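You operate a simulated robot arm through the tools that you are given. There is no shell and no other tool.

You are at the controls of a simulated two-armed robot. One attempt, no reset.

Task
Strap the dark carton: buckle into the cleat, clamp it, ratchet to green and latch.
Fine: the gauge ends in the green band and never reaches red. Set down upright: strap buckle.

It is judged by the outcome, as a careful person would: the job done as asked, and still so three seconds after it is handed in. It fails if anything else is knocked over, pushed out of place, dropped, spilled or broken.

Robot
Two 7-joint arms with fingered hands on one trunk that stands fixed in place. Base frame: the origin is at the foot of the trunk, x ahead of it, y to its left, z up. Lengths are in m, angles in degrees, forces in N, time in s.
The left shoulder is at [0.061, 0.125, 1.13], the right one opposite. With the tool pointing down near the work surface each hand reaches from about 0.48 to 0.86 m from the base axis, measured 20 degrees to its own side. Payload 3.6 kg a hand.
The TCP of each hand is the grasp point between the finger pads, 0.034 m short of the fingertips. In the tool frame z runs along the fingers and y along their closing line. The gripper opens to 0.116 m; its body begins 0.04 m behind the TCP. The gripper is a hand of 5 fingers: y runs from the thumb to the fingers, the wrist lies at [-0.016, -0.16, -0.164] in the tool frame.
Orientation is that of the tool frame in the base frame, as a unit quaternion [x, y, z, w]. With the fingers straight down and the wrist toward the robot, the tool's x, y and z point along [0, 1, 0], [1, 0, 0] and [0, 0, -1] of the base frame.

Tools
- The arms move only by the tool apply_moves. It takes "left_increments", "right_increments" or both (then of equal length, played together; a hand with none holds still); each is a list of rows, each a list of 6 numbers: the shift along the base's x, y, z in m, then the turn, a rotation vector about the base's x, y, z in degrees. In form: [[dx, dy, dz, rx, ry, rz], ...]. A call has 1 to 20 rows; each row shifts and turns the commanded pose from where the row before left it. A row lasts 0.2 s, in which the tool goes at most 0.05 m and 8.6 degrees; a call with a longer step from one row to the next is refused whole. Where a pose cannot be reached the arm comes as near as it can. A force on the tool above 40 N (or 10 N above the force at the start of the call, whichever is more), or a blocked arm, ends the call early, and 0.2 s more pass. In this call time passes only in rows, and 0.2 s behind the last. It gives the time, the measured TCP pose, the force on the tool (base axes), the opening and the grip force at its end, in the units of the frame above (readings bear some noise), with the torque about the TCP (base axes, N m) and any sound that the robot's microphone picked up, and new pictures: "views" is both (left out), scene, wrist or none (wrist: the cameras of the hands that moved).
- Cameras (640 x 400 px; columns grow to the right, rows downward): "scene" is now at [0.1495, 0.0504, 1.3203]; the picture's right is [0.50, -0.87, 0.00], its down [-0.40, -0.23, -0.89] and it looks along [0.77, 0.44, -0.46] (base axes); focal length 235 px, centre (320, 200). "left" rides on the left gripper at [-0.069, -0.134, -0.11] in its tool frame; the picture's right is [-0.77, -0.19, 0.61], its down [0.59, -0.58, 0.57] and it looks along [0.25, 0.80, 0.55] (tool axes); focal length 256 px, centre (320, 200). "right" rides on the right gripper at [0.069, -0.134, -0.11] in its tool frame; the picture's right is [-0.77, 0.19, -0.61], its down [-0.59, -0.58, 0.57] and it looks along [-0.25, 0.80, 0.55] (tool axes); focal length 256 px, centre (320, 200). There is no depth. A picture from a camera that has moved, and an enlarged one, comes with that camera's place and axes in the base frame and with its lens. The place of the scene camera against the robot may be out by one fixed shift of up to 0.012 m in any direction.
- move_column(by): moves the trunk up (or, below 0, down) by that many m; the arms and the scene camera ride with it, the base frame stays. It gives what a move gives, with no picture.
- set_fingers(index, middle, ring, little, thumb_bend, thumb_turn, hand): sets how far each is bent, from 0 (flat) to 100 (curled in); at 30 the hand is open as for a grip, at 70 the pads meet at the TCP. One left out holds its place. A second passes; each finger stops where it meets its share of the squeeze, and holds until it gets a number again. It is the only way to open and close the hand. It gives what a move gives, with no picture; readings hold the bend of each and the force on index, middle, ring, little, thumb and palm. thumb_turn goes from beside the hand (0) to across from the fingers (100), as for a grip.
- pan_tilt(pan, tilt): turns the head with the scene camera to pan (to the left, within 86 degrees either way) and tilt (down, from -29 to 69), counted from straight ahead of the robot (the tilt from the chest, where the trunk bows). It gives what a move gives, and a new picture of the scene camera.
- enlarge(camera, box): a new picture of the part [left, top, right, bottom] of that camera's present view, enlarged. No time passes.
- hand_in(): hands the job in; it is judged then, once.

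Places have to be worked out from the pictures, the camera data and where the tool is seen. Open the grippers and draw the arms clear of the work before you hand the job in, unless the task says otherwise.

The tools are called after "Request:" as name(argument=value, ...) on one line, values as JSON. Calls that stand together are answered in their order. apply_moves: Moves the arms, as the interface text tells. Its arguments: {"type":"object","properties":{"left_increments":{"type":"array","items":{"type":"array","items":{"type":"number"}}},"right_increments":{"type":"array","items":{"type":"array","items":{"type":"number"}}},"views":{"type":"string","enum":["both","scene","wrist","none"]}},"required":[]} The other tools are called the same way: move_column (by) moves the trunk up or down; set_fingers (index, middle, ring, little, thumb_bend, thumb_turn, hand) moves the fingers one by one; pan_tilt (pan, tilt) turns the head that bears the scene camera; enlarge (camera, box) takes an enlarged picture of a part of a camera's view; hand_in () hands the job in.

At the start:

```text
t: 0.0
left_tcp_pos: [0.401, 0.3666, 1.2312]
left_ee_rot: [0.707, 0.707, 0.0, 0.0]
left_ft_force: [0.6, -0.3, -0.4]
left_torque: [0.01, -0.01, -0.04]
left_grip_width: 0.116
left_grip_force: 0.0
left_shape: jaw
left_bend: [30.0, 30.0, 30.0, 30.0, 30.0, 97.0]
left_finger forces: [0.0, 0.0, 0.0, 0.0, 0.0, 0.1]
right_tcp_pos: [0.5262, 0.0594, 1.2173]
right_ee_rot: [0.707, 0.707, 0.0, -0.001]
right_ft_force: [-0.3, 0.9, -0.1]
right_torque: [-0.02, 0.0, 0.0]
right_grip_width: 0.1161
right_grip_force: 0.1
right_shape: jaw
right_bend: [30.0, 30.0, 30.0, 30.0, 30.0, 97.0]
right_finger forces: [0.0, 0.0, 0.1, 0.1, 0.1, 0.1]
trunk travel left (down, up): [-0.325, 0.437]
head pan, tilt (commanded): [29.9, 27.5]
```

scene: 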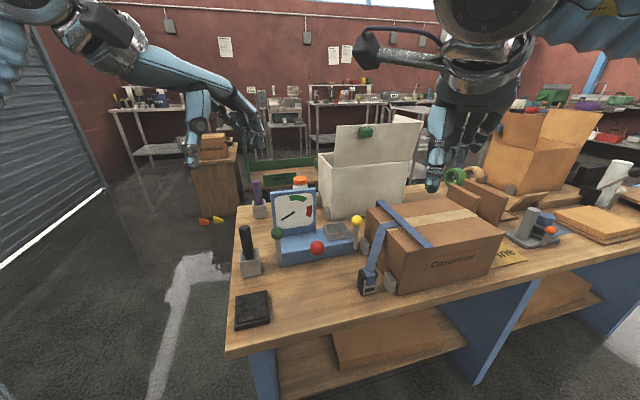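
right: 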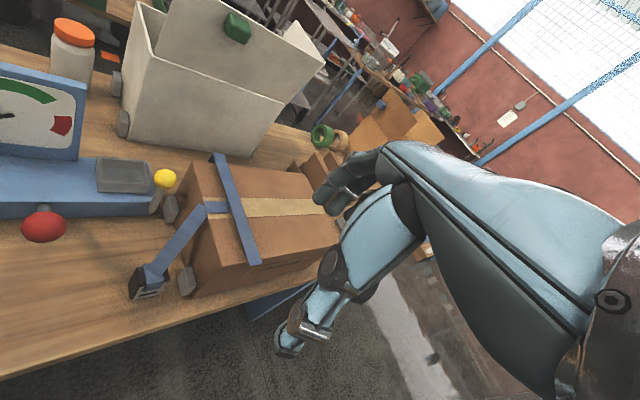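
left: 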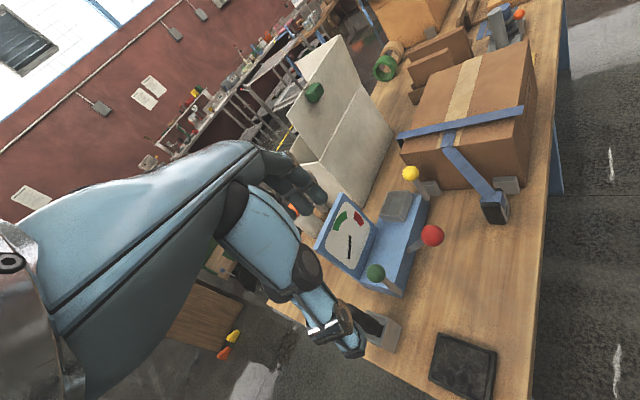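

I'll begin by inspecting the tensioner, buckle and carton up close before moving anything.

Request:
enlarge(camera="scene", box=[225, 165, 385, 335])

Request:
enlarge(camera="scene", box=[340, 180, 520, 310])

Request:
enlarge(camera="left", box=[300, 40, 560, 300])

Request:
enlarge(camera="right", box=[0, 50, 350, 310])

```text
2.35 times, centred on (305, 250) of scene
camera zoom: at [0.1495, 0.0504, 1.3203], right [0.5, -0.87, 0.0], down [-0.4, -0.23, -0.89], along [0.77, 0.44, -0.46], focal length 553 px, centre (355, 82)
```

zoom: 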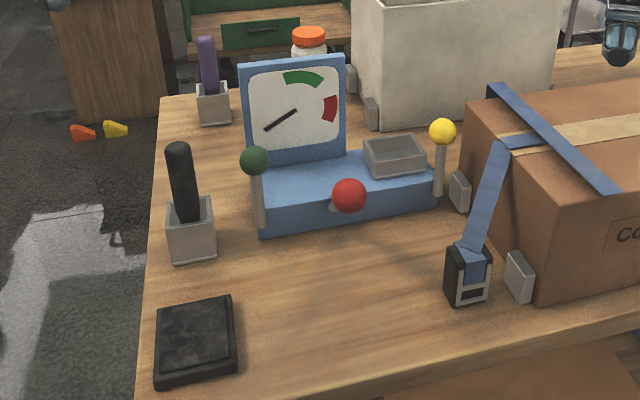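

```text
3.08 times, centred on (430, 245) of scene
camera zoom: at [0.1495, 0.0504, 1.3203], right [0.5, -0.87, 0.0], down [-0.4, -0.23, -0.89], along [0.77, 0.44, -0.46], focal length 723 px, centre (-18, 62)
```

zoom: 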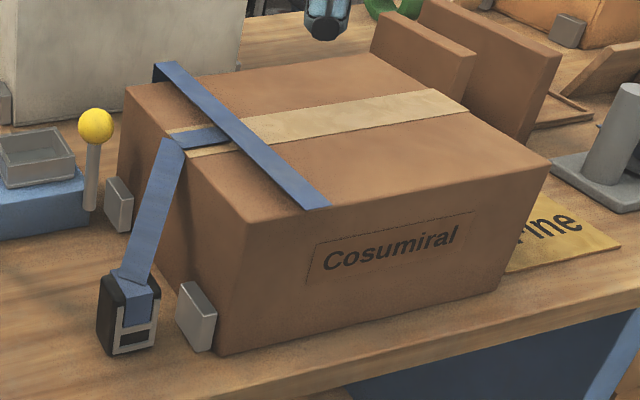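

```text
1.54 times, centred on (430, 170) of left
camera zoom: at [0.2664, 0.2979, 1.34], right [-0.19, -0.77, -0.61], down [-0.58, 0.59, -0.57], along [0.8, 0.25, -0.55], focal length 394 px, centre (151, 246)
```

zoom: 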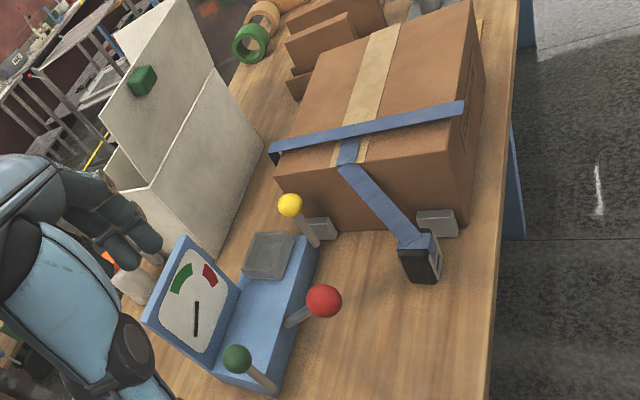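

```text
1.54 times, centred on (175, 180) of right
camera zoom: at [0.3926, 0.1272, 1.3266], right [0.19, -0.77, 0.61], down [-0.58, -0.59, -0.56], along [0.79, -0.25, -0.55], focal length 394 px, centre (543, 231)
```

zoom: 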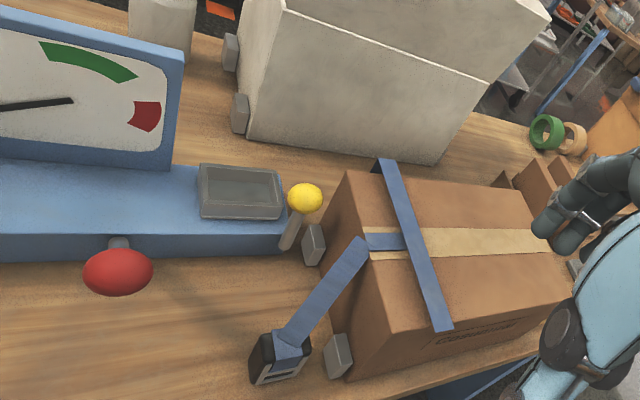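

The rough triangulation puts the yellow knob near (0.728, 0.250, 0.926), red near (0.563, 0.296, 0.919), green near (0.554, 0.420, 0.929), the tray near (0.737, 0.323, 0.856) and the buckle near (0.615, 0.162, 0.81). I'll point the head at the work area and zoom in.

Request:
pan_tilt(pan=24, tilt=42)

```text
t: 0.8
left_tcp_pos: [0.4016, 0.3654, 1.2304]
left_ee_rot: [0.707, 0.707, 0.0, 0.0]
left_ft_force: [0.3, -0.7, -0.3]
left_torque: [0.04, -0.01, 0.0]
left_grip_width: 0.1157
left_grip_force: 0.0
left_shape: jaw
left_bend: [30.0, 30.0, 30.0, 30.0, 30.0, 97.0]
left_finger forces: [0.0, 0.0, 0.1, 0.0, 0.0, 0.1]
right_tcp_pos: [0.5265, 0.0592, 1.2159]
right_ee_rot: [0.707, 0.707, -0.001, -0.001]
right_ft_force: [-0.6, -0.4, 0.5]
right_torque: [0.02, 0.0, -0.01]
right_grip_width: 0.1159
right_grip_force: 0.0
right_shape: jaw
right_bend: [30.0, 30.0, 30.0, 30.0, 30.0, 97.0]
right_finger forces: [0.0, 0.0, 0.0, 0.0, 0.1, 0.1]
trunk travel left (down, up): [-0.325, 0.437]
head pan, tilt (commanded): [24.0, 42.0]
camera scene: at [0.1467, 0.0389, 1.2982], right [0.41, -0.91, 0.0], down [-0.61, -0.27, -0.74], along [0.68, 0.3, -0.67], focal length 235 px, centre (320, 200)
```

scene: 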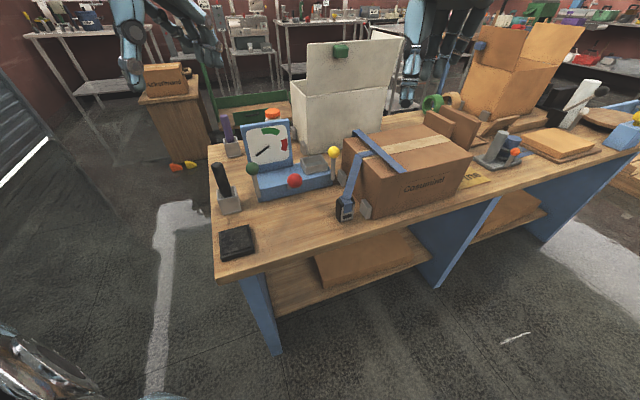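

The whole bench is in view now. I'll zoom in on the tensioner and the buckle.

Request:
enlarge(camera="scene", box=[230, 110, 350, 210])

Request:
enlarge(camera="scene", box=[310, 140, 400, 230])

Request:
enlarge(camera="left", box=[310, 150, 460, 300])

Request:
enlarge(camera="right", box=[100, 140, 280, 310])

```text
4.00 times, centred on (290, 160) of scene
camera zoom: at [0.1467, 0.0389, 1.2982], right [0.41, -0.91, 0.0], down [-0.61, -0.27, -0.74], along [0.68, 0.3, -0.67], focal length 940 px, centre (440, 360)
```

zoom: 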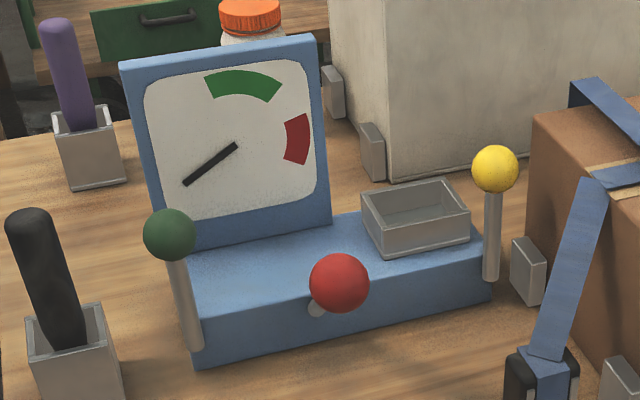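

```text
4.44 times, centred on (355, 185) of scene
camera zoom: at [0.1467, 0.0389, 1.2982], right [0.41, -0.91, 0.0], down [-0.61, -0.27, -0.74], along [0.68, 0.3, -0.67], focal length 1044 px, centre (164, 267)
```

zoom: 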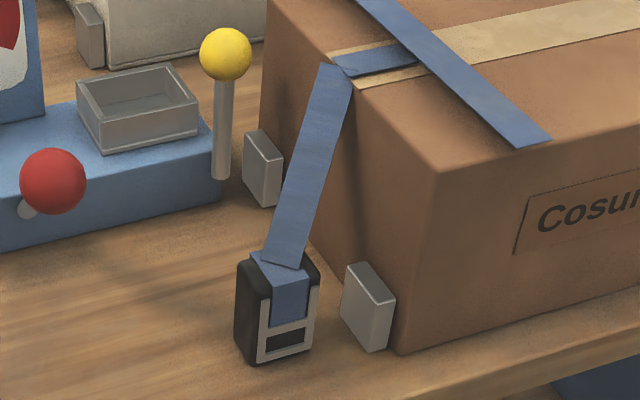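

```text
2.67 times, centred on (385, 225) of left
camera zoom: at [0.2664, 0.298, 1.34], right [-0.19, -0.77, -0.61], down [-0.58, 0.59, -0.57], along [0.8, 0.25, -0.55], focal length 683 px, centre (147, 133)
```

zoom: 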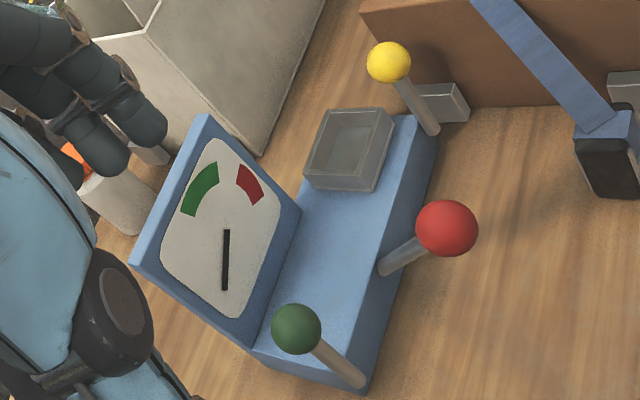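

```text
2.35 times, centred on (190, 225) of right
camera zoom: at [0.3926, 0.1272, 1.3266], right [0.19, -0.77, 0.61], down [-0.58, -0.59, -0.56], along [0.79, -0.25, -0.55], focal length 602 px, centre (626, 141)
```

zoom: 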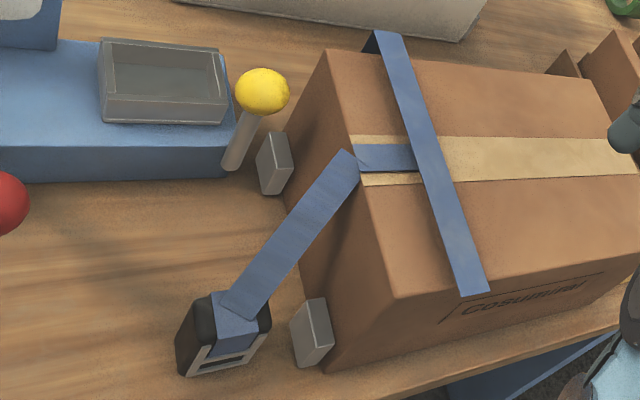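

The yellow and green levers stand upright at the front corners of the body. The red handle comes out of the front face at about 45°, and the body axis runs about 45° in plan. I'll zoom tighter on the tray and buckle for their dimensions and orientation.

Request:
enlarge(camera="scene", box=[330, 185, 366, 225])

Request:
enlarge(camera="scene", box=[295, 140, 345, 190])

Request:
enlarge(camera="right", box=[120, 200, 220, 310])

Request:
enlarge(camera="left", box=[460, 140, 530, 230])

Request:
enlarge(camera="left", box=[370, 150, 440, 220])

Request:
enlarge(camera="right", box=[80, 140, 190, 230])

```text
10.00 times, centred on (348, 205) of scene
camera zoom: at [0.1467, 0.0389, 1.2982], right [0.41, -0.91, 0.0], down [-0.61, -0.27, -0.74], along [0.68, 0.3, -0.67], focal length 2349 px, centre (40, 150)
```

zoom: 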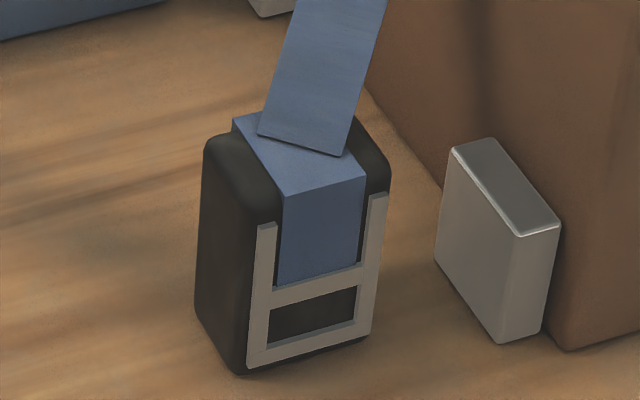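

```text
8.00 times, centred on (320, 165) of scene
camera zoom: at [0.1467, 0.0389, 1.2982], right [0.41, -0.91, 0.0], down [-0.61, -0.27, -0.74], along [0.68, 0.3, -0.67], focal length 1879 px, centre (320, 480)
```

zoom: 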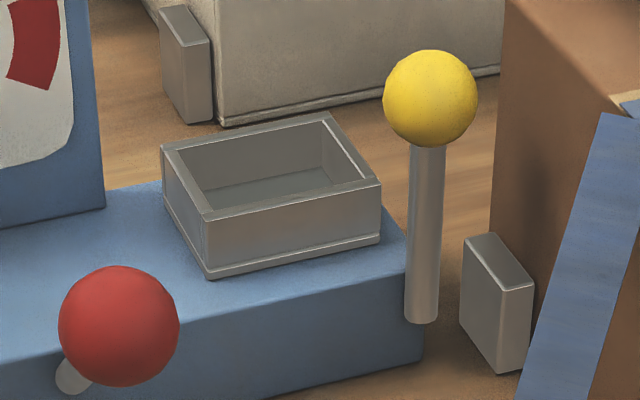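

```text
3.64 times, centred on (170, 255) of right
camera zoom: at [0.3926, 0.1272, 1.3266], right [0.19, -0.77, 0.61], down [-0.58, -0.59, -0.56], along [0.79, -0.25, -0.55], focal length 931 px, centre (866, 0)
```

zoom: 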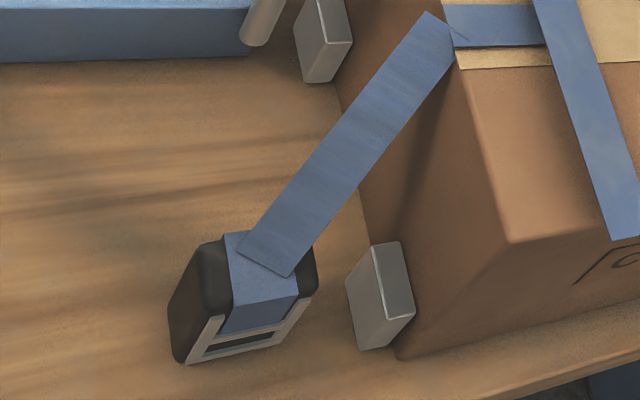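

```text
4.44 times, centred on (495, 185) of left
camera zoom: at [0.2664, 0.298, 1.34], right [-0.19, -0.77, -0.61], down [-0.58, 0.59, -0.57], along [0.8, 0.25, -0.55], focal length 1138 px, centre (-458, 267)
```

zoom: 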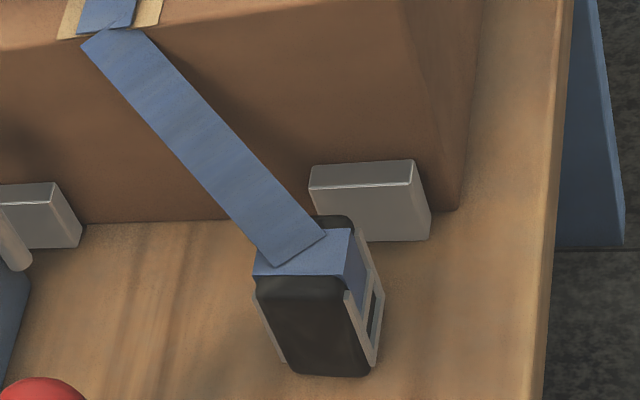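

```text
5.71 times, centred on (405, 185) of left
camera zoom: at [0.2664, 0.298, 1.34], right [-0.19, -0.77, -0.61], down [-0.58, 0.59, -0.57], along [0.8, 0.25, -0.55], focal length 1463 px, centre (-166, 286)
```

zoom: 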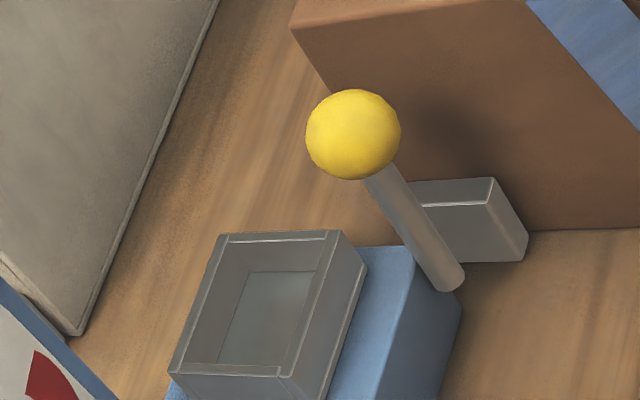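

```text
4.44 times, centred on (135, 185) of right
camera zoom: at [0.3926, 0.1272, 1.3266], right [0.19, -0.77, 0.61], down [-0.58, -0.59, -0.56], along [0.79, -0.25, -0.55], focal length 1138 px, centre (1142, 267)
```

zoom: 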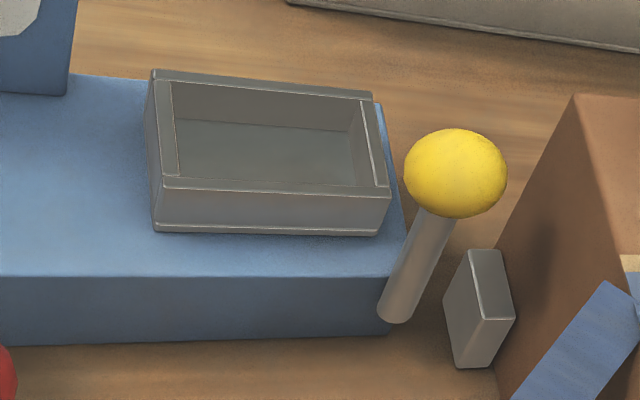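

The refined triangulation gives these values:
- **Table top:** z≈0.80.
- **Buckle block:** centre about (0.605, 0.162), top z≈0.865, aligned at 45° with the tensioner.
- **Tray:** centre about (0.732, 0.319), rim z≈0.877.
- **Yellow lever:** vertical at (0.724, 0.247), z from 0.823 to 0.929.

The right arm hangs over the pick area, so I'll swing it clear to the right and turn it so its camera looks back at the work.

Request:
apply_moves(right_increments=[[-0.008, -0.033, 0, 0, 0, 7], [-0.008, -0.033, 0, 0, 0, 7], [-0.008, -0.033, 0, 0, 0, 7], [-0.008, -0.033, 0, 0, 0, 7], [-0.008, -0.033, 0, 0, 0, 7], [-0.008, -0.033, 0, 0, 0, 7], [-0.008, -0.033, 0, 0, 0, 7], [-0.008, -0.033, 0, 0, 0, 7]], views="both")

```text
t: 2.6
left_tcp_pos: [0.401, 0.3657, 1.231]
left_ee_rot: [0.708, 0.706, 0.0, 0.0]
left_ft_force: [-0.4, 0.7, -0.7]
left_torque: [-0.02, -0.03, -0.02]
left_grip_width: 0.1156
left_grip_force: 0.0
left_shape: jaw
left_bend: [30.0, 30.0, 30.0, 30.0, 30.0, 97.0]
left_finger forces: [0.1, 0.0, 0.1, 0.0, 0.0, 0.0]
right_tcp_pos: [0.426, -0.1917, 1.2163]
right_ee_rot: [0.295, 0.956, 0.0, -0.001]
right_ft_force: [-0.1, 0.1, 0.1]
right_torque: [-0.03, -0.05, -0.05]
right_grip_width: 0.1157
right_grip_force: 0.1
right_shape: jaw
right_bend: [30.0, 30.0, 30.0, 30.0, 30.0, 97.0]
right_finger forces: [0.0, 0.1, 0.1, 0.0, 0.0, 0.0]
right hand out of reach, approached as far as the arm can: row 8
trunk travel left (down, up): [-0.325, 0.437]
head pan, tilt (commanded): [24.0, 42.0]
camera scene: at [0.1477, 0.0386, 1.298], right [0.41, -0.91, 0.0], down [-0.61, -0.27, -0.74], along [0.68, 0.3, -0.67], focal length 235 px, centre (320, 200)
camera right: at [0.294, -0.2638, 1.3276], right [0.74, -0.28, 0.61], down [0.16, -0.81, -0.57], along [0.65, 0.52, -0.56], focal length 256 px, centre (320, 200)
```

scene: 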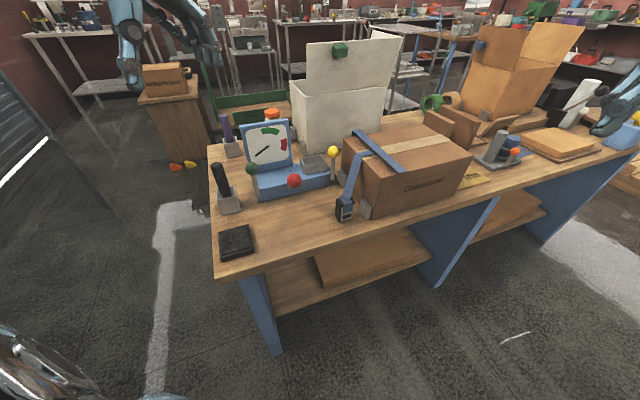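
right: 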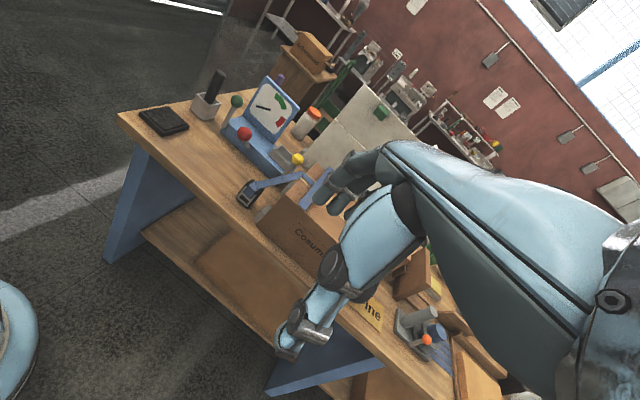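

The right arm is clear and its camera now sees the bench from the right. Next I move the left hand above the buckle, yawed +45° so its closing line matches the buckle's depth axis, and stop high.

Request:
apply_moves(left_increments=[[0.0255, -0.0255, -0.0225, 0, 0, 5.625], [0.0255, -0.0255, -0.0225, 0, 0, 5.625], [0.0255, -0.0255, -0.0225, 0, 0, 5.625], [0.0255, -0.0255, -0.0225, 0, 0, 5.625], [0.0255, -0.0255, -0.0225, 0, 0, 5.625], [0.0255, -0.0255, -0.0225, 0, 0, 5.625], [0.0255, -0.0255, -0.0225, 0, 0, 5.625], [0.0255, -0.0255, -0.0225, 0, 0, 5.625]], views="both")

```text
t: 4.4
left_tcp_pos: [0.5688, 0.2621, 1.1005]
left_ee_rot: [0.382, 0.924, 0.0, 0.0]
left_ft_force: [-0.1, 0.0, 0.1]
left_torque: [-0.05, 0.0, -0.02]
left_grip_width: 0.116
left_grip_force: 0.0
left_shape: jaw
left_bend: [30.0, 30.0, 30.0, 30.0, 30.0, 97.0]
left_finger forces: [0.1, 0.0, 0.0, 0.0, 0.0, 0.0]
left hand out of reach, approached as far as the arm can: row 7, 8
right_tcp_pos: [0.4281, -0.188, 1.2177]
right_ee_rot: [0.294, 0.956, -0.001, -0.002]
right_ft_force: [-0.2, -0.2, 0.1]
right_torque: [0.0, 0.02, -0.04]
right_grip_width: 0.1159
right_grip_force: 0.1
right_shape: jaw
right_bend: [30.0, 30.0, 30.0, 30.0, 30.0, 97.0]
right_finger forces: [0.1, 0.1, 0.0, 0.1, 0.0, 0.0]
trunk travel left (down, up): [-0.325, 0.437]
head pan, tilt (commanded): [24.0, 42.0]
camera scene: at [0.1473, 0.0399, 1.298], right [0.41, -0.91, 0.0], down [-0.61, -0.27, -0.74], along [0.68, 0.3, -0.67], focal length 235 px, centre (320, 200)
camera left: at [0.5228, 0.1184, 1.2094], right [0.41, -0.68, -0.61], down [-0.83, 0.01, -0.56], along [0.39, 0.74, -0.56], focal length 256 px, centre (320, 200)
```

scene: 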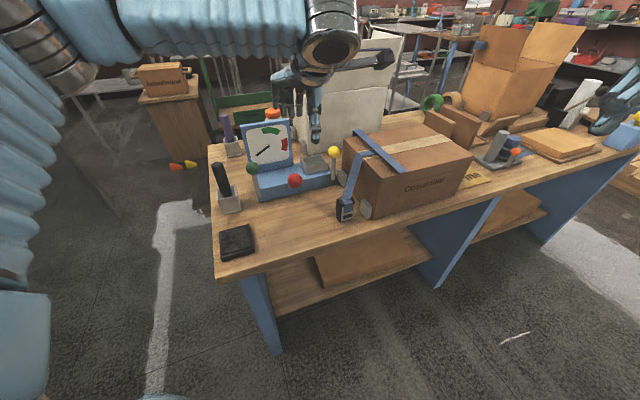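
left: 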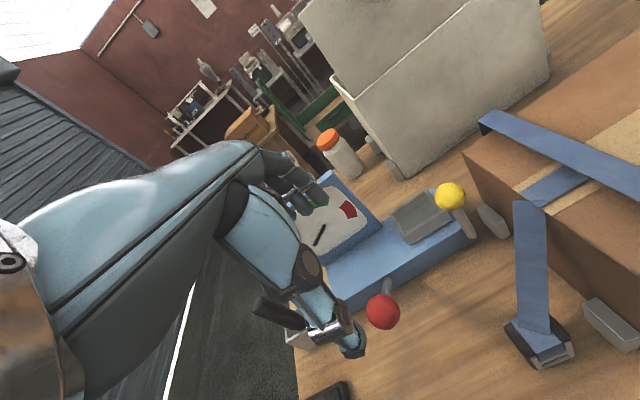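

The left arm stopped short: outward yaw is limited for it at that spot. I'll look at the hand's shape up close before deciding which arm and yaw to use for the pick.

Request:
enlarge(camera="scene", box=[260, 20, 420, 160])

Request:
enlarge(camera="left", box=[200, 130, 560, 380])

Request:
enlarge(camera="right", box=[180, 60, 360, 240])

```text
2.86 times, centred on (340, 90) of scene
camera zoom: at [0.1473, 0.0399, 1.298], right [0.41, -0.91, 0.0], down [-0.61, -0.27, -0.74], along [0.68, 0.3, -0.67], focal length 671 px, centre (263, 514)
```

zoom: 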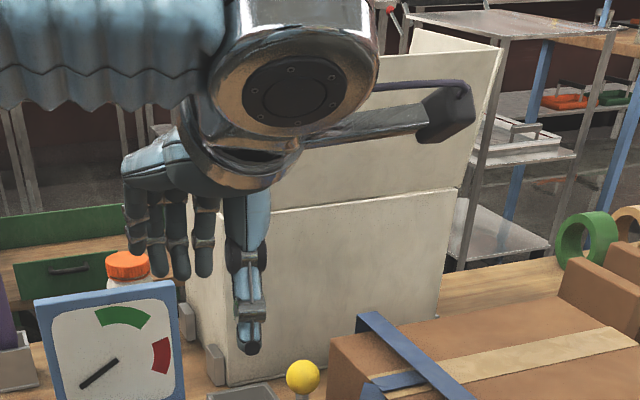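

```text
1.60 times, centred on (380, 255) of left
camera zoom: at [0.5228, 0.1184, 1.2094], right [0.41, -0.68, -0.61], down [-0.83, 0.01, -0.56], along [0.39, 0.74, -0.56], focal length 410 px, centre (224, 112)
```

zoom: 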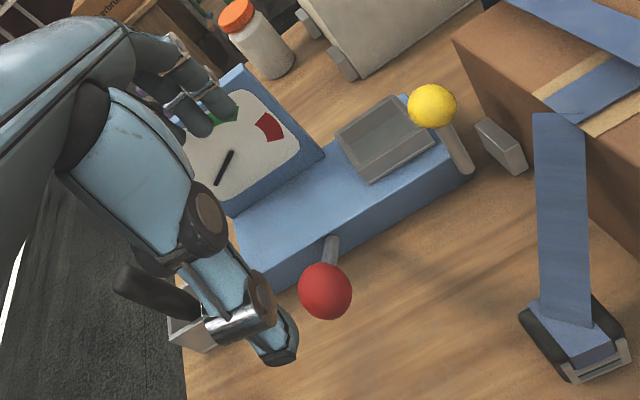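

```text
2.22 times, centred on (270, 150) of right
camera zoom: at [0.2958, -0.2615, 1.328], right [0.74, -0.28, 0.61], down [0.16, -0.81, -0.57], along [0.65, 0.52, -0.56], focal length 569 px, centre (431, 311)
```

zoom: 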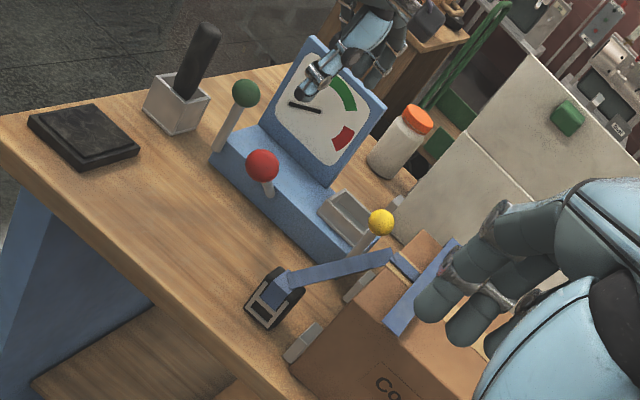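

The fingers extend to one side of the TCP, opposing the thumb as on a human hand. The right hand with +45° yaw suits both pick and place, since it comes in from the front and avoids the gauge. First I retract the left arm to make room, then I'll test the right arm's reach high above the tray.

Request:
apply_moves(left_increments=[[-0.024, 0.024, 0.018, 0, 0, -5.625], [-0.024, 0.024, 0.018, 0, 0, -5.625], [-0.024, 0.024, 0.018, 0, 0, -5.625], [-0.024, 0.024, 0.018, 0, 0, -5.625], [-0.024, 0.024, 0.018, 0, 0, -5.625], [-0.024, 0.024, 0.018, 0, 0, -5.625], [-0.024, 0.024, 0.018, 0, 0, -5.625], [-0.024, 0.024, 0.018, 0, 0, -5.625]], views="none")

```text
t: 6.2
left_tcp_pos: [0.3737, 0.4504, 1.2464]
left_ee_rot: [0.708, 0.706, -0.001, 0.0]
left_ft_force: [0.9, 0.2, 0.7]
left_torque: [-0.02, 0.02, 0.03]
left_grip_width: 0.1159
left_grip_force: 0.0
left_shape: jaw
left_bend: [30.0, 30.0, 30.0, 30.0, 30.0, 97.0]
left_finger forces: [0.0, 0.1, 0.0, 0.0, 0.0, 0.1]
right_tcp_pos: [0.4257, -0.189, 1.2181]
right_ee_rot: [0.295, 0.955, -0.001, -0.001]
right_ft_force: [-0.6, -0.4, -0.6]
right_torque: [0.0, 0.01, -0.01]
right_grip_width: 0.1158
right_grip_force: 0.1
right_shape: jaw
right_bend: [30.0, 30.0, 30.0, 30.0, 30.0, 97.0]
right_finger forces: [0.1, 0.1, 0.0, 0.1, 0.0, 0.1]
trunk travel left (down, up): [-0.325, 0.437]
head pan, tilt (commanded): [24.0, 42.0]
```

Unreachable commands reset to the actual pose, which is useful to know. Now I bring the right hand above the buckle at z≈1.05 with yaw 45°.

Request:
apply_moves(right_increments=[[0.0179, 0.0351, -0.0168, 0, 0, -1.07], [0.0179, 0.0351, -0.0168, 0, 0, -1.07], [0.0179, 0.0351, -0.0168, 0, 0, -1.07], [0.0179, 0.0351, -0.0168, 0, 0, -1.07], [0.0179, 0.0351, -0.0168, 0, 0, -1.07], [0.0179, 0.0351, -0.0168, 0, 0, -1.07], [0.0179, 0.0351, -0.0168, 0, 0, -1.07], [0.0179, 0.0351, -0.0168, 0, 0, -1.07], [0.0179, 0.0351, -0.0168, 0, 0, -1.07], [0.0179, 0.0351, -0.0168, 0, 0, -1.07]], views="both")

```text
t: 8.4
left_tcp_pos: [0.3745, 0.4516, 1.2455]
left_ee_rot: [0.707, 0.707, -0.001, 0.0]
left_ft_force: [-0.1, 0.6, -0.3]
left_torque: [0.0, 0.06, -0.03]
left_grip_width: 0.1158
left_grip_force: 0.0
left_shape: jaw
left_bend: [30.0, 30.0, 30.0, 30.0, 30.0, 97.0]
left_finger forces: [0.1, 0.0, 0.1, 0.0, 0.1, 0.1]
right_tcp_pos: [0.6073, 0.1633, 1.0496]
right_ee_rot: [0.38, 0.925, -0.002, 0.0]
right_ft_force: [0.0, 1.3, 0.1]
right_torque: [-0.03, -0.02, 0.0]
right_grip_width: 0.116
right_grip_force: 0.0
right_shape: jaw
right_bend: [30.0, 30.0, 30.0, 30.0, 30.0, 97.0]
right_finger forces: [0.0, 0.0, 0.0, 0.0, 0.1, 0.0]
trunk travel left (down, up): [-0.325, 0.437]
head pan, tilt (commanded): [24.0, 42.0]
camera scene: at [0.1473, 0.0408, 1.298], right [0.41, -0.91, 0.0], down [-0.61, -0.27, -0.74], along [0.68, 0.3, -0.67], focal length 235 px, centre (320, 200)
camera right: at [0.4641, 0.116, 1.1602], right [0.68, -0.41, 0.61], down [0.01, -0.83, -0.56], along [0.73, 0.39, -0.56], focal length 256 px, centre (320, 200)
```

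scene: 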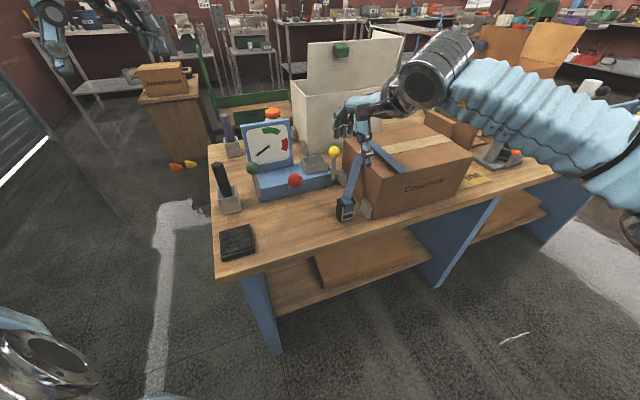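
right: 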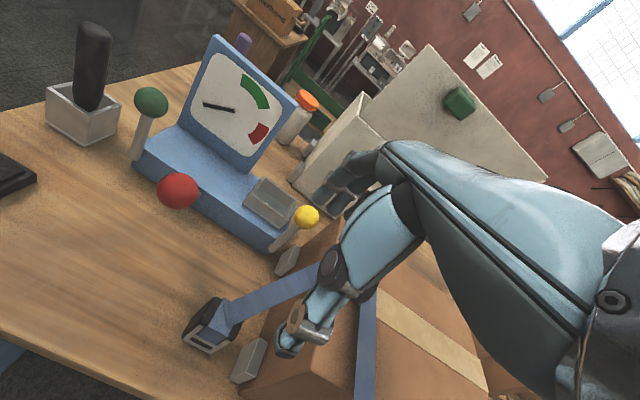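

The right hand is exactly above the buckle and reach is fine here. I'll test reach above the tray at the same height before committing to this arm.

Request:
apply_moves(right_increments=[[0.025, 0.0312, 0, 0, 0, 0], [0.025, 0.0312, 0, 0, 0, 0], [0.025, 0.0312, 0, 0, 0, 0], [0.025, 0.0312, 0, 0, 0, 0], [0.025, 0.0312, 0, 0, 0, 0]], views="both")

```text
t: 9.6
left_tcp_pos: [0.3754, 0.4522, 1.2452]
left_ee_rot: [0.708, 0.706, 0.0, 0.001]
left_ft_force: [-0.5, 0.8, 0.2]
left_torque: [-0.02, 0.0, -0.03]
left_grip_width: 0.1159
left_grip_force: 0.0
left_shape: jaw
left_bend: [30.0, 30.0, 30.0, 30.0, 30.0, 97.0]
left_finger forces: [0.1, 0.0, 0.0, 0.0, 0.0, 0.0]
right_tcp_pos: [0.6769, 0.2495, 1.0496]
right_ee_rot: [0.381, 0.925, -0.001, -0.001]
right_ft_force: [-0.2, 0.1, -0.1]
right_torque: [0.01, 0.01, -0.03]
right_grip_width: 0.1157
right_grip_force: 0.1
right_shape: jaw
right_bend: [30.0, 30.0, 30.0, 30.0, 30.0, 97.0]
right_finger forces: [0.0, 0.0, 0.1, 0.1, 0.0, 0.0]
right hand out of reach, approached as far as the arm can: row 3, 4, 5
trunk travel left (down, up): [-0.325, 0.437]
head pan, tilt (commanded): [24.0, 42.0]
camera scene: at [0.147, 0.04, 1.2981], right [0.41, -0.91, 0.0], down [-0.61, -0.27, -0.74], along [0.68, 0.3, -0.67], focal length 235 px, centre (320, 200)
camera right: at [0.5335, 0.201, 1.1603], right [0.68, -0.41, 0.61], down [0.01, -0.83, -0.56], along [0.73, 0.39, -0.56], focal length 256 px, centre (320, 200)
```

scene: 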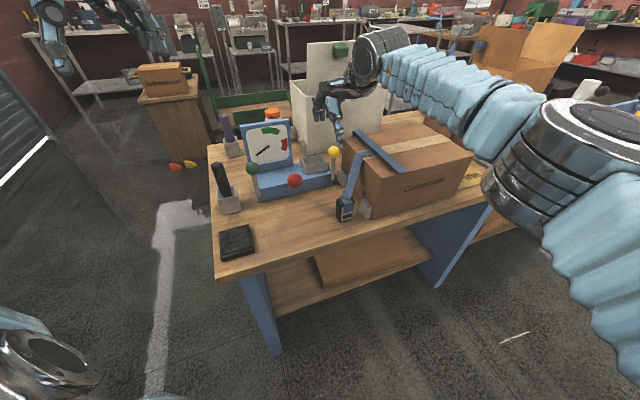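
right: 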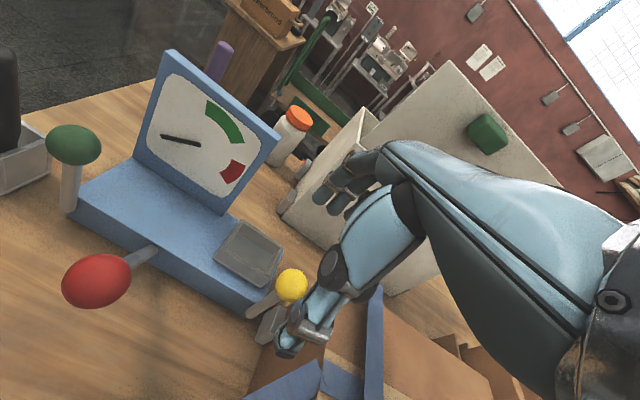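

The right arm can't reach the tray at this yaw; it stopped 9 cm short. The left arm can reach both spots if I tilt the hand slightly and raise the trunk to ease the wrist angle. I'll retract the right arm to its viewing spot first.

Request:
apply_moves(right_increments=[[-0.0208, -0.0366, 0.014, 0, 0, 0.8], [-0.0208, -0.0366, 0.014, 0, 0, 0.8], [-0.0208, -0.0366, 0.014, 0, 0, 0.8], [-0.0208, -0.0366, 0.014, 0, 0, 0.8], [-0.0208, -0.0366, 0.014, 0, 0, 0.8], [-0.0208, -0.0366, 0.014, 0, 0, 0.8], [-0.0208, -0.0366, 0.014, 0, 0, 0.8], [-0.0208, -0.0366, 0.014, 0, 0, 0.8], [-0.0208, -0.0366, 0.014, 0, 0, 0.8], [-0.0208, -0.0366, 0.014, 0, 0, 0.8], [-0.0208, -0.0366, 0.014, 0, 0, 0.8], [-0.0208, -0.0366, 0.014, 0, 0, 0.8]], views="none")

Request:
move_column(by=0.1)

```text
t: 12.2
left_tcp_pos: [0.3746, 0.4513, 1.2464]
left_ee_rot: [0.707, 0.707, 0.0, 0.0]
left_ft_force: [-0.5, -0.6, 0.9]
left_torque: [0.0, 0.02, -0.02]
left_grip_width: 0.1159
left_grip_force: 0.0
left_shape: jaw
left_bend: [30.0, 30.0, 30.0, 30.0, 30.0, 97.0]
left_finger forces: [0.0, 0.0, 0.1, 0.0, 0.1, 0.1]
right_tcp_pos: [0.4267, -0.1933, 1.2176]
right_ee_rot: [0.301, 0.954, 0.0, -0.001]
right_ft_force: [0.0, -0.4, -0.1]
right_torque: [0.0, 0.04, 0.02]
right_grip_width: 0.1158
right_grip_force: 0.0
right_shape: jaw
right_bend: [30.0, 30.0, 30.0, 30.0, 30.0, 97.0]
right_finger forces: [0.0, 0.0, 0.0, 0.0, 0.1, 0.0]
trunk travel left (down, up): [-0.325, 0.437]
head pan, tilt (commanded): [24.0, 42.0]
```

```text
t: 13.5
left_tcp_pos: [0.3766, 0.4512, 1.3449]
left_ee_rot: [0.707, 0.707, 0.0, -0.001]
left_ft_force: [0.0, 0.4, 0.0]
left_torque: [-0.01, 0.03, -0.02]
left_grip_width: 0.1159
left_grip_force: 0.0
left_shape: jaw
left_bend: [30.0, 30.0, 30.0, 30.0, 30.0, 97.0]
left_finger forces: [0.0, 0.0, 0.0, 0.1, 0.0, 0.0]
right_tcp_pos: [0.4023, -0.1938, 1.3415]
right_ee_rot: [0.302, 0.953, 0.008, 0.028]
right_ft_force: [-1.1, 1.2, 0.3]
right_torque: [-0.01, 0.03, 0.0]
right_grip_width: 0.1159
right_grip_force: 0.2
right_shape: jaw
right_bend: [30.0, 30.0, 30.0, 30.0, 30.0, 97.0]
right_finger forces: [0.0, 0.0, 0.1, 0.0, 0.1, 0.0]
trunk travel left (down, up): [-0.425, 0.337]
head pan, tilt (commanded): [24.0, 42.0]
```

The trunk is up 0.1 m. Now I move the left hand above the buckle with yaw ~45° plus a 12° tilt, still high, to check it is reachable.

Request:
apply_moves(left_increments=[[0.019, -0.0241, -0.0263, 0, 0, 5.625], [0.019, -0.0241, -0.0263, 0, 0, 5.625], [0.019, -0.0241, -0.0263, 0, 0, 5.625], [0.019, -0.0241, -0.0263, 0, 0, 5.625], [0.019, -0.0241, -0.0263, 0, 0, 5.625], [0.019, -0.0241, -0.0263, 0, 0, 5.625], [0.019, -0.0241, -0.0263, 0, 0, 5.625], [0.019, -0.0241, -0.0263, 0, 0, 5.625], [0.019, -0.0241, -0.0263, -2.12, -2.12, 0], [0.019, -0.0241, -0.0263, -2.12, -2.12, 0], [0.019, -0.0241, -0.0263, -2.12, -2.12, 0], [0.019, -0.0241, -0.0263, -2.12, -2.12, 0]], views="both")

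```text
t: 16.1
left_tcp_pos: [0.6049, 0.1606, 1.0294]
left_ee_rot: [0.381, 0.919, -0.039, 0.097]
left_ft_force: [-0.4, -0.9, 0.2]
left_torque: [0.01, 0.01, 0.01]
left_grip_width: 0.1156
left_grip_force: 0.1
left_shape: jaw
left_bend: [30.0, 30.0, 30.0, 30.0, 30.0, 97.0]
left_finger forces: [0.1, 0.0, 0.0, 0.0, 0.0, 0.1]
right_tcp_pos: [0.4029, -0.194, 1.3411]
right_ee_rot: [0.303, 0.952, 0.01, 0.027]
right_ft_force: [0.4, -0.1, -0.1]
right_torque: [0.01, 0.04, 0.0]
right_grip_width: 0.1158
right_grip_force: 0.2
right_shape: jaw
right_bend: [30.0, 30.0, 30.0, 30.0, 30.0, 97.0]
right_finger forces: [0.0, 0.1, 0.0, 0.1, 0.0, 0.0]
trunk travel left (down, up): [-0.425, 0.337]
head pan, tilt (commanded): [24.0, 42.0]
camera scene: at [0.1177, 0.0372, 1.3994], right [0.41, -0.91, 0.0], down [-0.61, -0.27, -0.74], along [0.68, 0.3, -0.67], focal length 235 px, centre (320, 200)
camera left: at [0.5402, 0.0349, 1.1499], right [0.49, -0.75, -0.44], down [-0.73, -0.08, -0.68], along [0.47, 0.65, -0.59], focal length 256 px, centre (320, 200)
```

scene: 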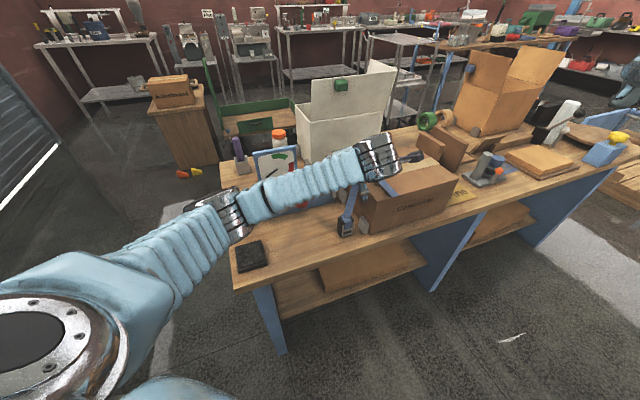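
left: 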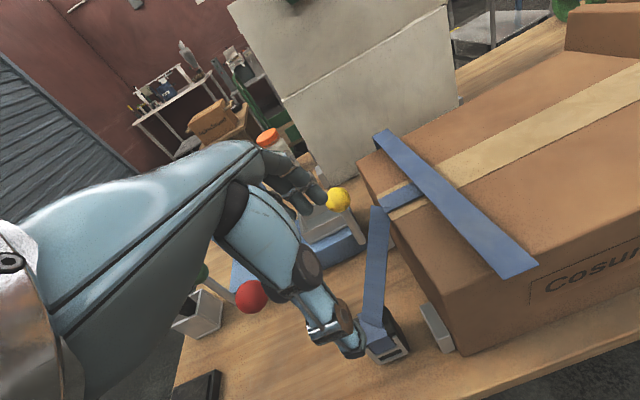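

With the trunk raised, the left hand sits right above the buckle (0.605, 0.161) with the wanted orientation. I'll zoom in on the wrist and scene views to refine the buckle position relative to the hand.

Request:
enlarge(camera="left", box=[280, 180, 480, 380])

Request:
enlarge(camera="scene", box=[300, 140, 440, 260])

Request:
enlarge(camera="right", box=[160, 40, 360, 240])

```text
2.00 times, centred on (380, 280) of left
camera zoom: at [0.5402, 0.0349, 1.1499], right [0.49, -0.75, -0.44], down [-0.73, -0.08, -0.68], along [0.47, 0.65, -0.59], focal length 512 px, centre (200, 40)
```

zoom: 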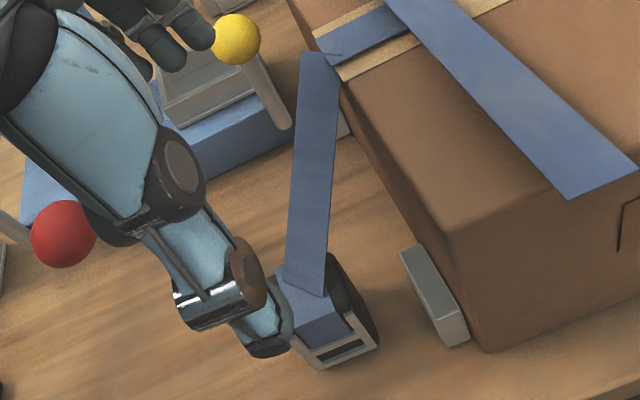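

```text
3.33 times, centred on (370, 200) of scene
camera zoom: at [0.1177, 0.0372, 1.3994], right [0.41, -0.91, 0.0], down [-0.61, -0.27, -0.74], along [0.68, 0.3, -0.67], focal length 783 px, centre (153, 200)
```

zoom: 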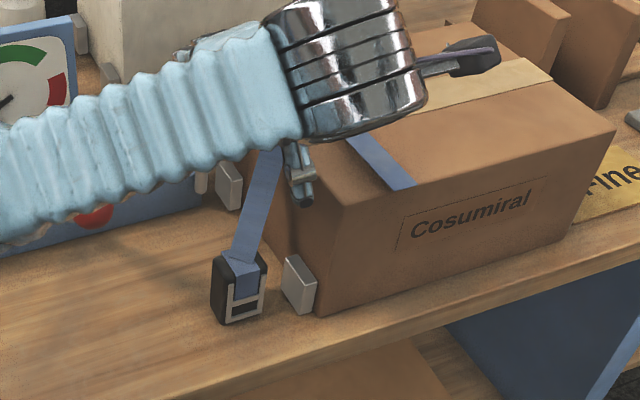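

```text
2.00 times, centred on (260, 140) of right
camera zoom: at [0.2632, -0.2643, 1.4432], right [0.7, -0.29, 0.65], down [0.18, -0.81, -0.56], along [0.69, 0.51, -0.51], focal length 512 px, centre (440, 320)
```

zoom: 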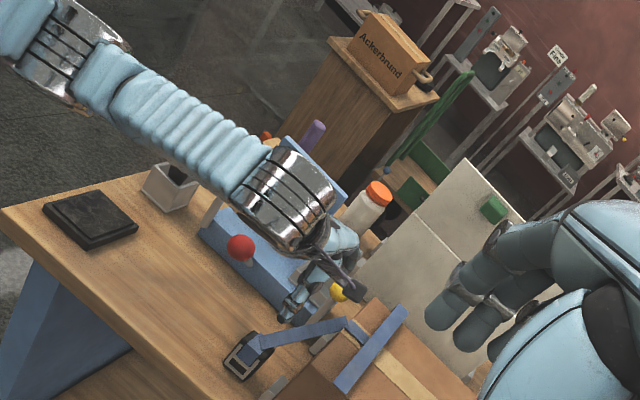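

The wrist view confirms the buckle centre at about (0.604, 0.163), within 2 mm of the TCP. The ring and little fingers would miss the narrow block and could catch the gauge later, so I'll curl them away and pinch with index, middle and thumb.

Request:
set_fingers(hand="left", ring=100, little=100)

Request:
enlarge(camera="left", box=[200, 120, 440, 380])

Request:
enlarge(camera="right", box=[250, 100, 340, 180])

```text
t: 17.1
left_tcp_pos: [0.6038, 0.1618, 1.0293]
left_ee_rot: [0.382, 0.918, -0.039, 0.097]
left_ft_force: [-0.4, -0.2, -0.5]
left_torque: [0.03, 0.0, -0.03]
left_grip_width: 0.1176
left_grip_force: 0.0
left_shape: fingers
left_bend: [30.0, 30.0, 100.0, 100.0, 30.0, 97.0]
left_finger forces: [0.0, 0.1, 0.0, 0.0, 0.1, 0.0]
right_tcp_pos: [0.402, -0.1936, 1.3412]
right_ee_rot: [0.303, 0.952, 0.009, 0.028]
right_ft_force: [0.0, 0.3, -0.3]
right_torque: [0.0, 0.03, 0.0]
right_grip_width: 0.1161
right_grip_force: 0.0
right_shape: jaw
right_bend: [30.0, 30.0, 30.0, 30.0, 30.0, 97.0]
right_finger forces: [0.0, 0.0, 0.0, 0.0, 0.1, 0.0]
trunk travel left (down, up): [-0.425, 0.337]
head pan, tilt (commanded): [24.0, 42.0]
```

```text
1.54 times, centred on (320, 250) of left
camera zoom: at [0.5397, 0.036, 1.1501], right [0.49, -0.75, -0.44], down [-0.73, -0.08, -0.68], along [0.47, 0.65, -0.59], focal length 394 px, centre (320, 123)
```

zoom: 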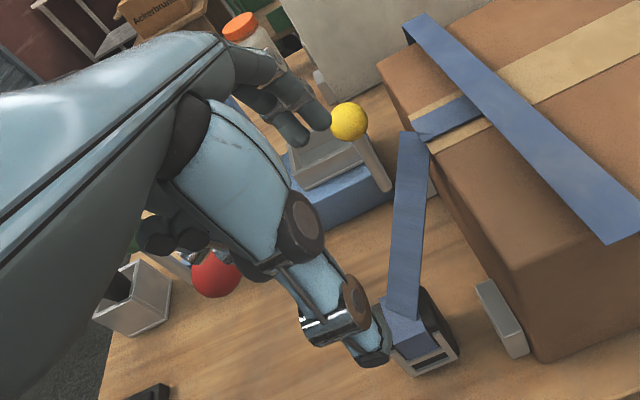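

```text
5.00 times, centred on (295, 140) of right
camera zoom: at [0.2627, -0.2632, 1.4436], right [0.7, -0.29, 0.65], down [0.18, -0.81, -0.56], along [0.69, 0.51, -0.51], focal length 1280 px, centre (445, 500)
```

zoom: 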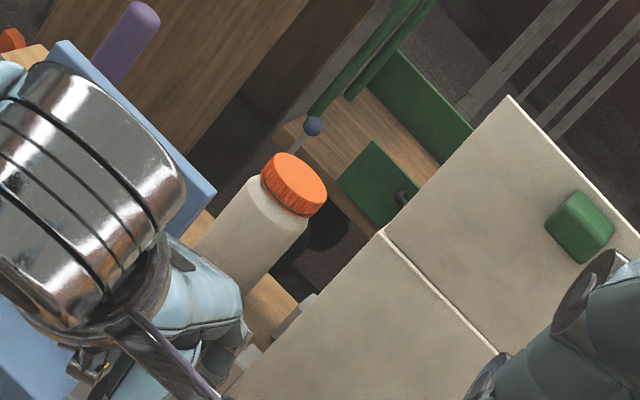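

Ring and little are tucked into the palm, leaving index and middle opposite the thumb. I descend straight down to TCP z≈0.90 and check for contact with the strap.

Request:
apply_moves(left_increments=[[0, 0, -0.03, 0, 0, 0], [0, 0, -0.03, 0, 0, 0], [0, 0, -0.035, 0, 0, 0], [0, 0, -0.035, 0, 0, 0]], views="wrist")

Request:
enlarge(camera="right", box=[200, 110, 340, 250])

Request:
enlarge(camera="scene", box=[310, 160, 410, 260])

```text
t: 18.1
left_tcp_pos: [0.6026, 0.162, 0.8994]
left_ee_rot: [0.382, 0.918, -0.04, 0.096]
left_ft_force: [0.2, 0.7, -0.5]
left_torque: [-0.04, 0.02, 0.01]
left_grip_width: 0.1176
left_grip_force: 0.0
left_shape: fingers
left_bend: [30.0, 30.0, 100.0, 100.0, 30.0, 97.0]
left_finger forces: [0.1, 0.0, 0.0, 0.1, 0.0, 0.0]
right_tcp_pos: [0.4022, -0.193, 1.3409]
right_ee_rot: [0.302, 0.953, 0.009, 0.027]
right_ft_force: [0.5, -0.9, 0.6]
right_torque: [0.0, -0.01, -0.05]
right_grip_width: 0.1159
right_grip_force: 0.2
right_shape: jaw
right_bend: [30.0, 30.0, 30.0, 30.0, 30.0, 97.0]
right_finger forces: [0.0, 0.0, 0.1, 0.0, 0.0, 0.1]
trunk travel left (down, up): [-0.425, 0.337]
head pan, tilt (commanded): [24.0, 42.0]
camera left: at [0.5397, 0.0357, 1.02], right [0.49, -0.75, -0.44], down [-0.73, -0.08, -0.68], along [0.47, 0.65, -0.59], focal length 256 px, centre (320, 200)
```

left: 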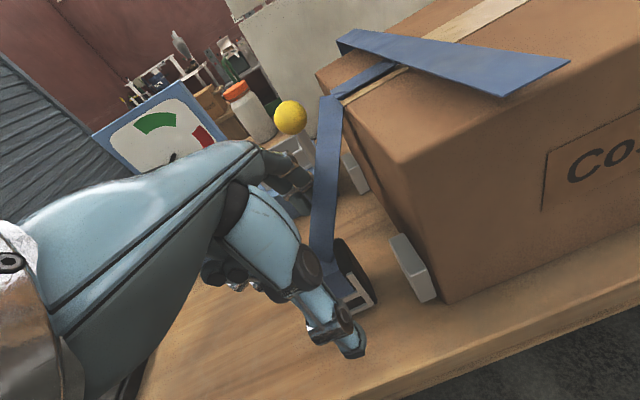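

```text
2.86 times, centred on (270, 180) of right
camera zoom: at [0.2627, -0.2634, 1.4435], right [0.7, -0.29, 0.65], down [0.18, -0.81, -0.56], along [0.69, 0.51, -0.51], focal length 731 px, centre (463, 257)
```

zoom: 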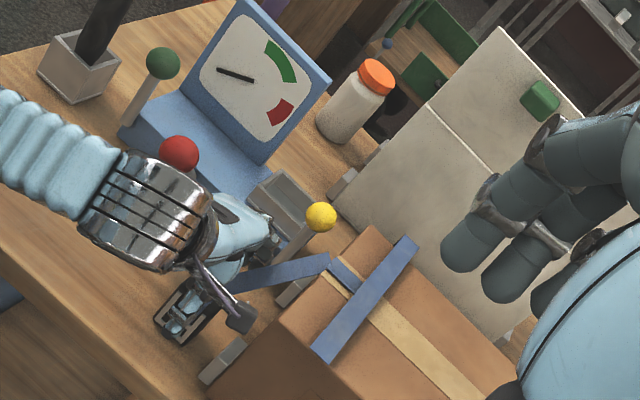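

```text
4.00 times, centred on (360, 210) of scene
camera zoom: at [0.1172, 0.0381, 1.3995], right [0.41, -0.91, 0.0], down [-0.61, -0.27, -0.74], along [0.68, 0.3, -0.67], focal length 940 px, centre (160, 160)
```

zoom: 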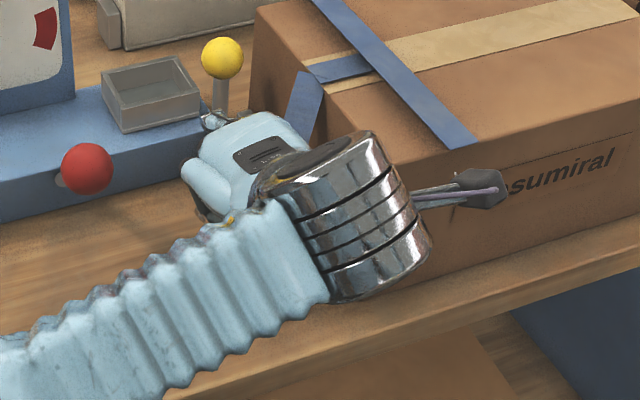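

No contact on the way down. I'll zoom the wrist view to see where thumb and fingers are relative to the block.

Request:
enlarge(camera="left", box=[200, 130, 420, 370])

Request:
enlarge(camera="right", box=[220, 170, 290, 240])

```text
1.67 times, centred on (310, 250) of left
camera zoom: at [0.5397, 0.0357, 1.02], right [0.49, -0.75, -0.44], down [-0.73, -0.08, -0.68], along [0.47, 0.65, -0.59], focal length 427 px, centre (337, 117)
```

zoom: 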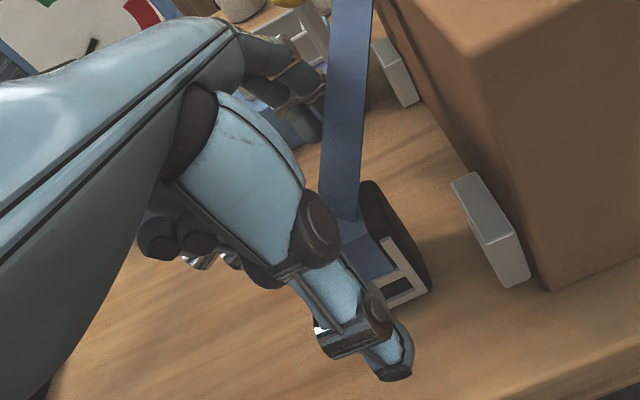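

```text
5.71 times, centred on (255, 205) of right
camera zoom: at [0.2627, -0.2634, 1.4435], right [0.7, -0.29, 0.65], down [0.18, -0.81, -0.56], along [0.69, 0.51, -0.51], focal length 1463 px, centre (691, 171)
```

zoom: 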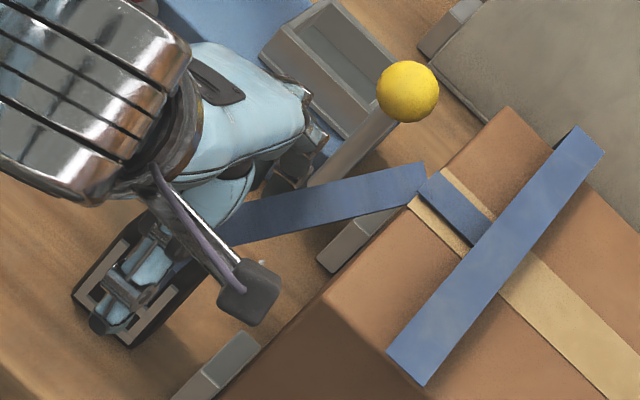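

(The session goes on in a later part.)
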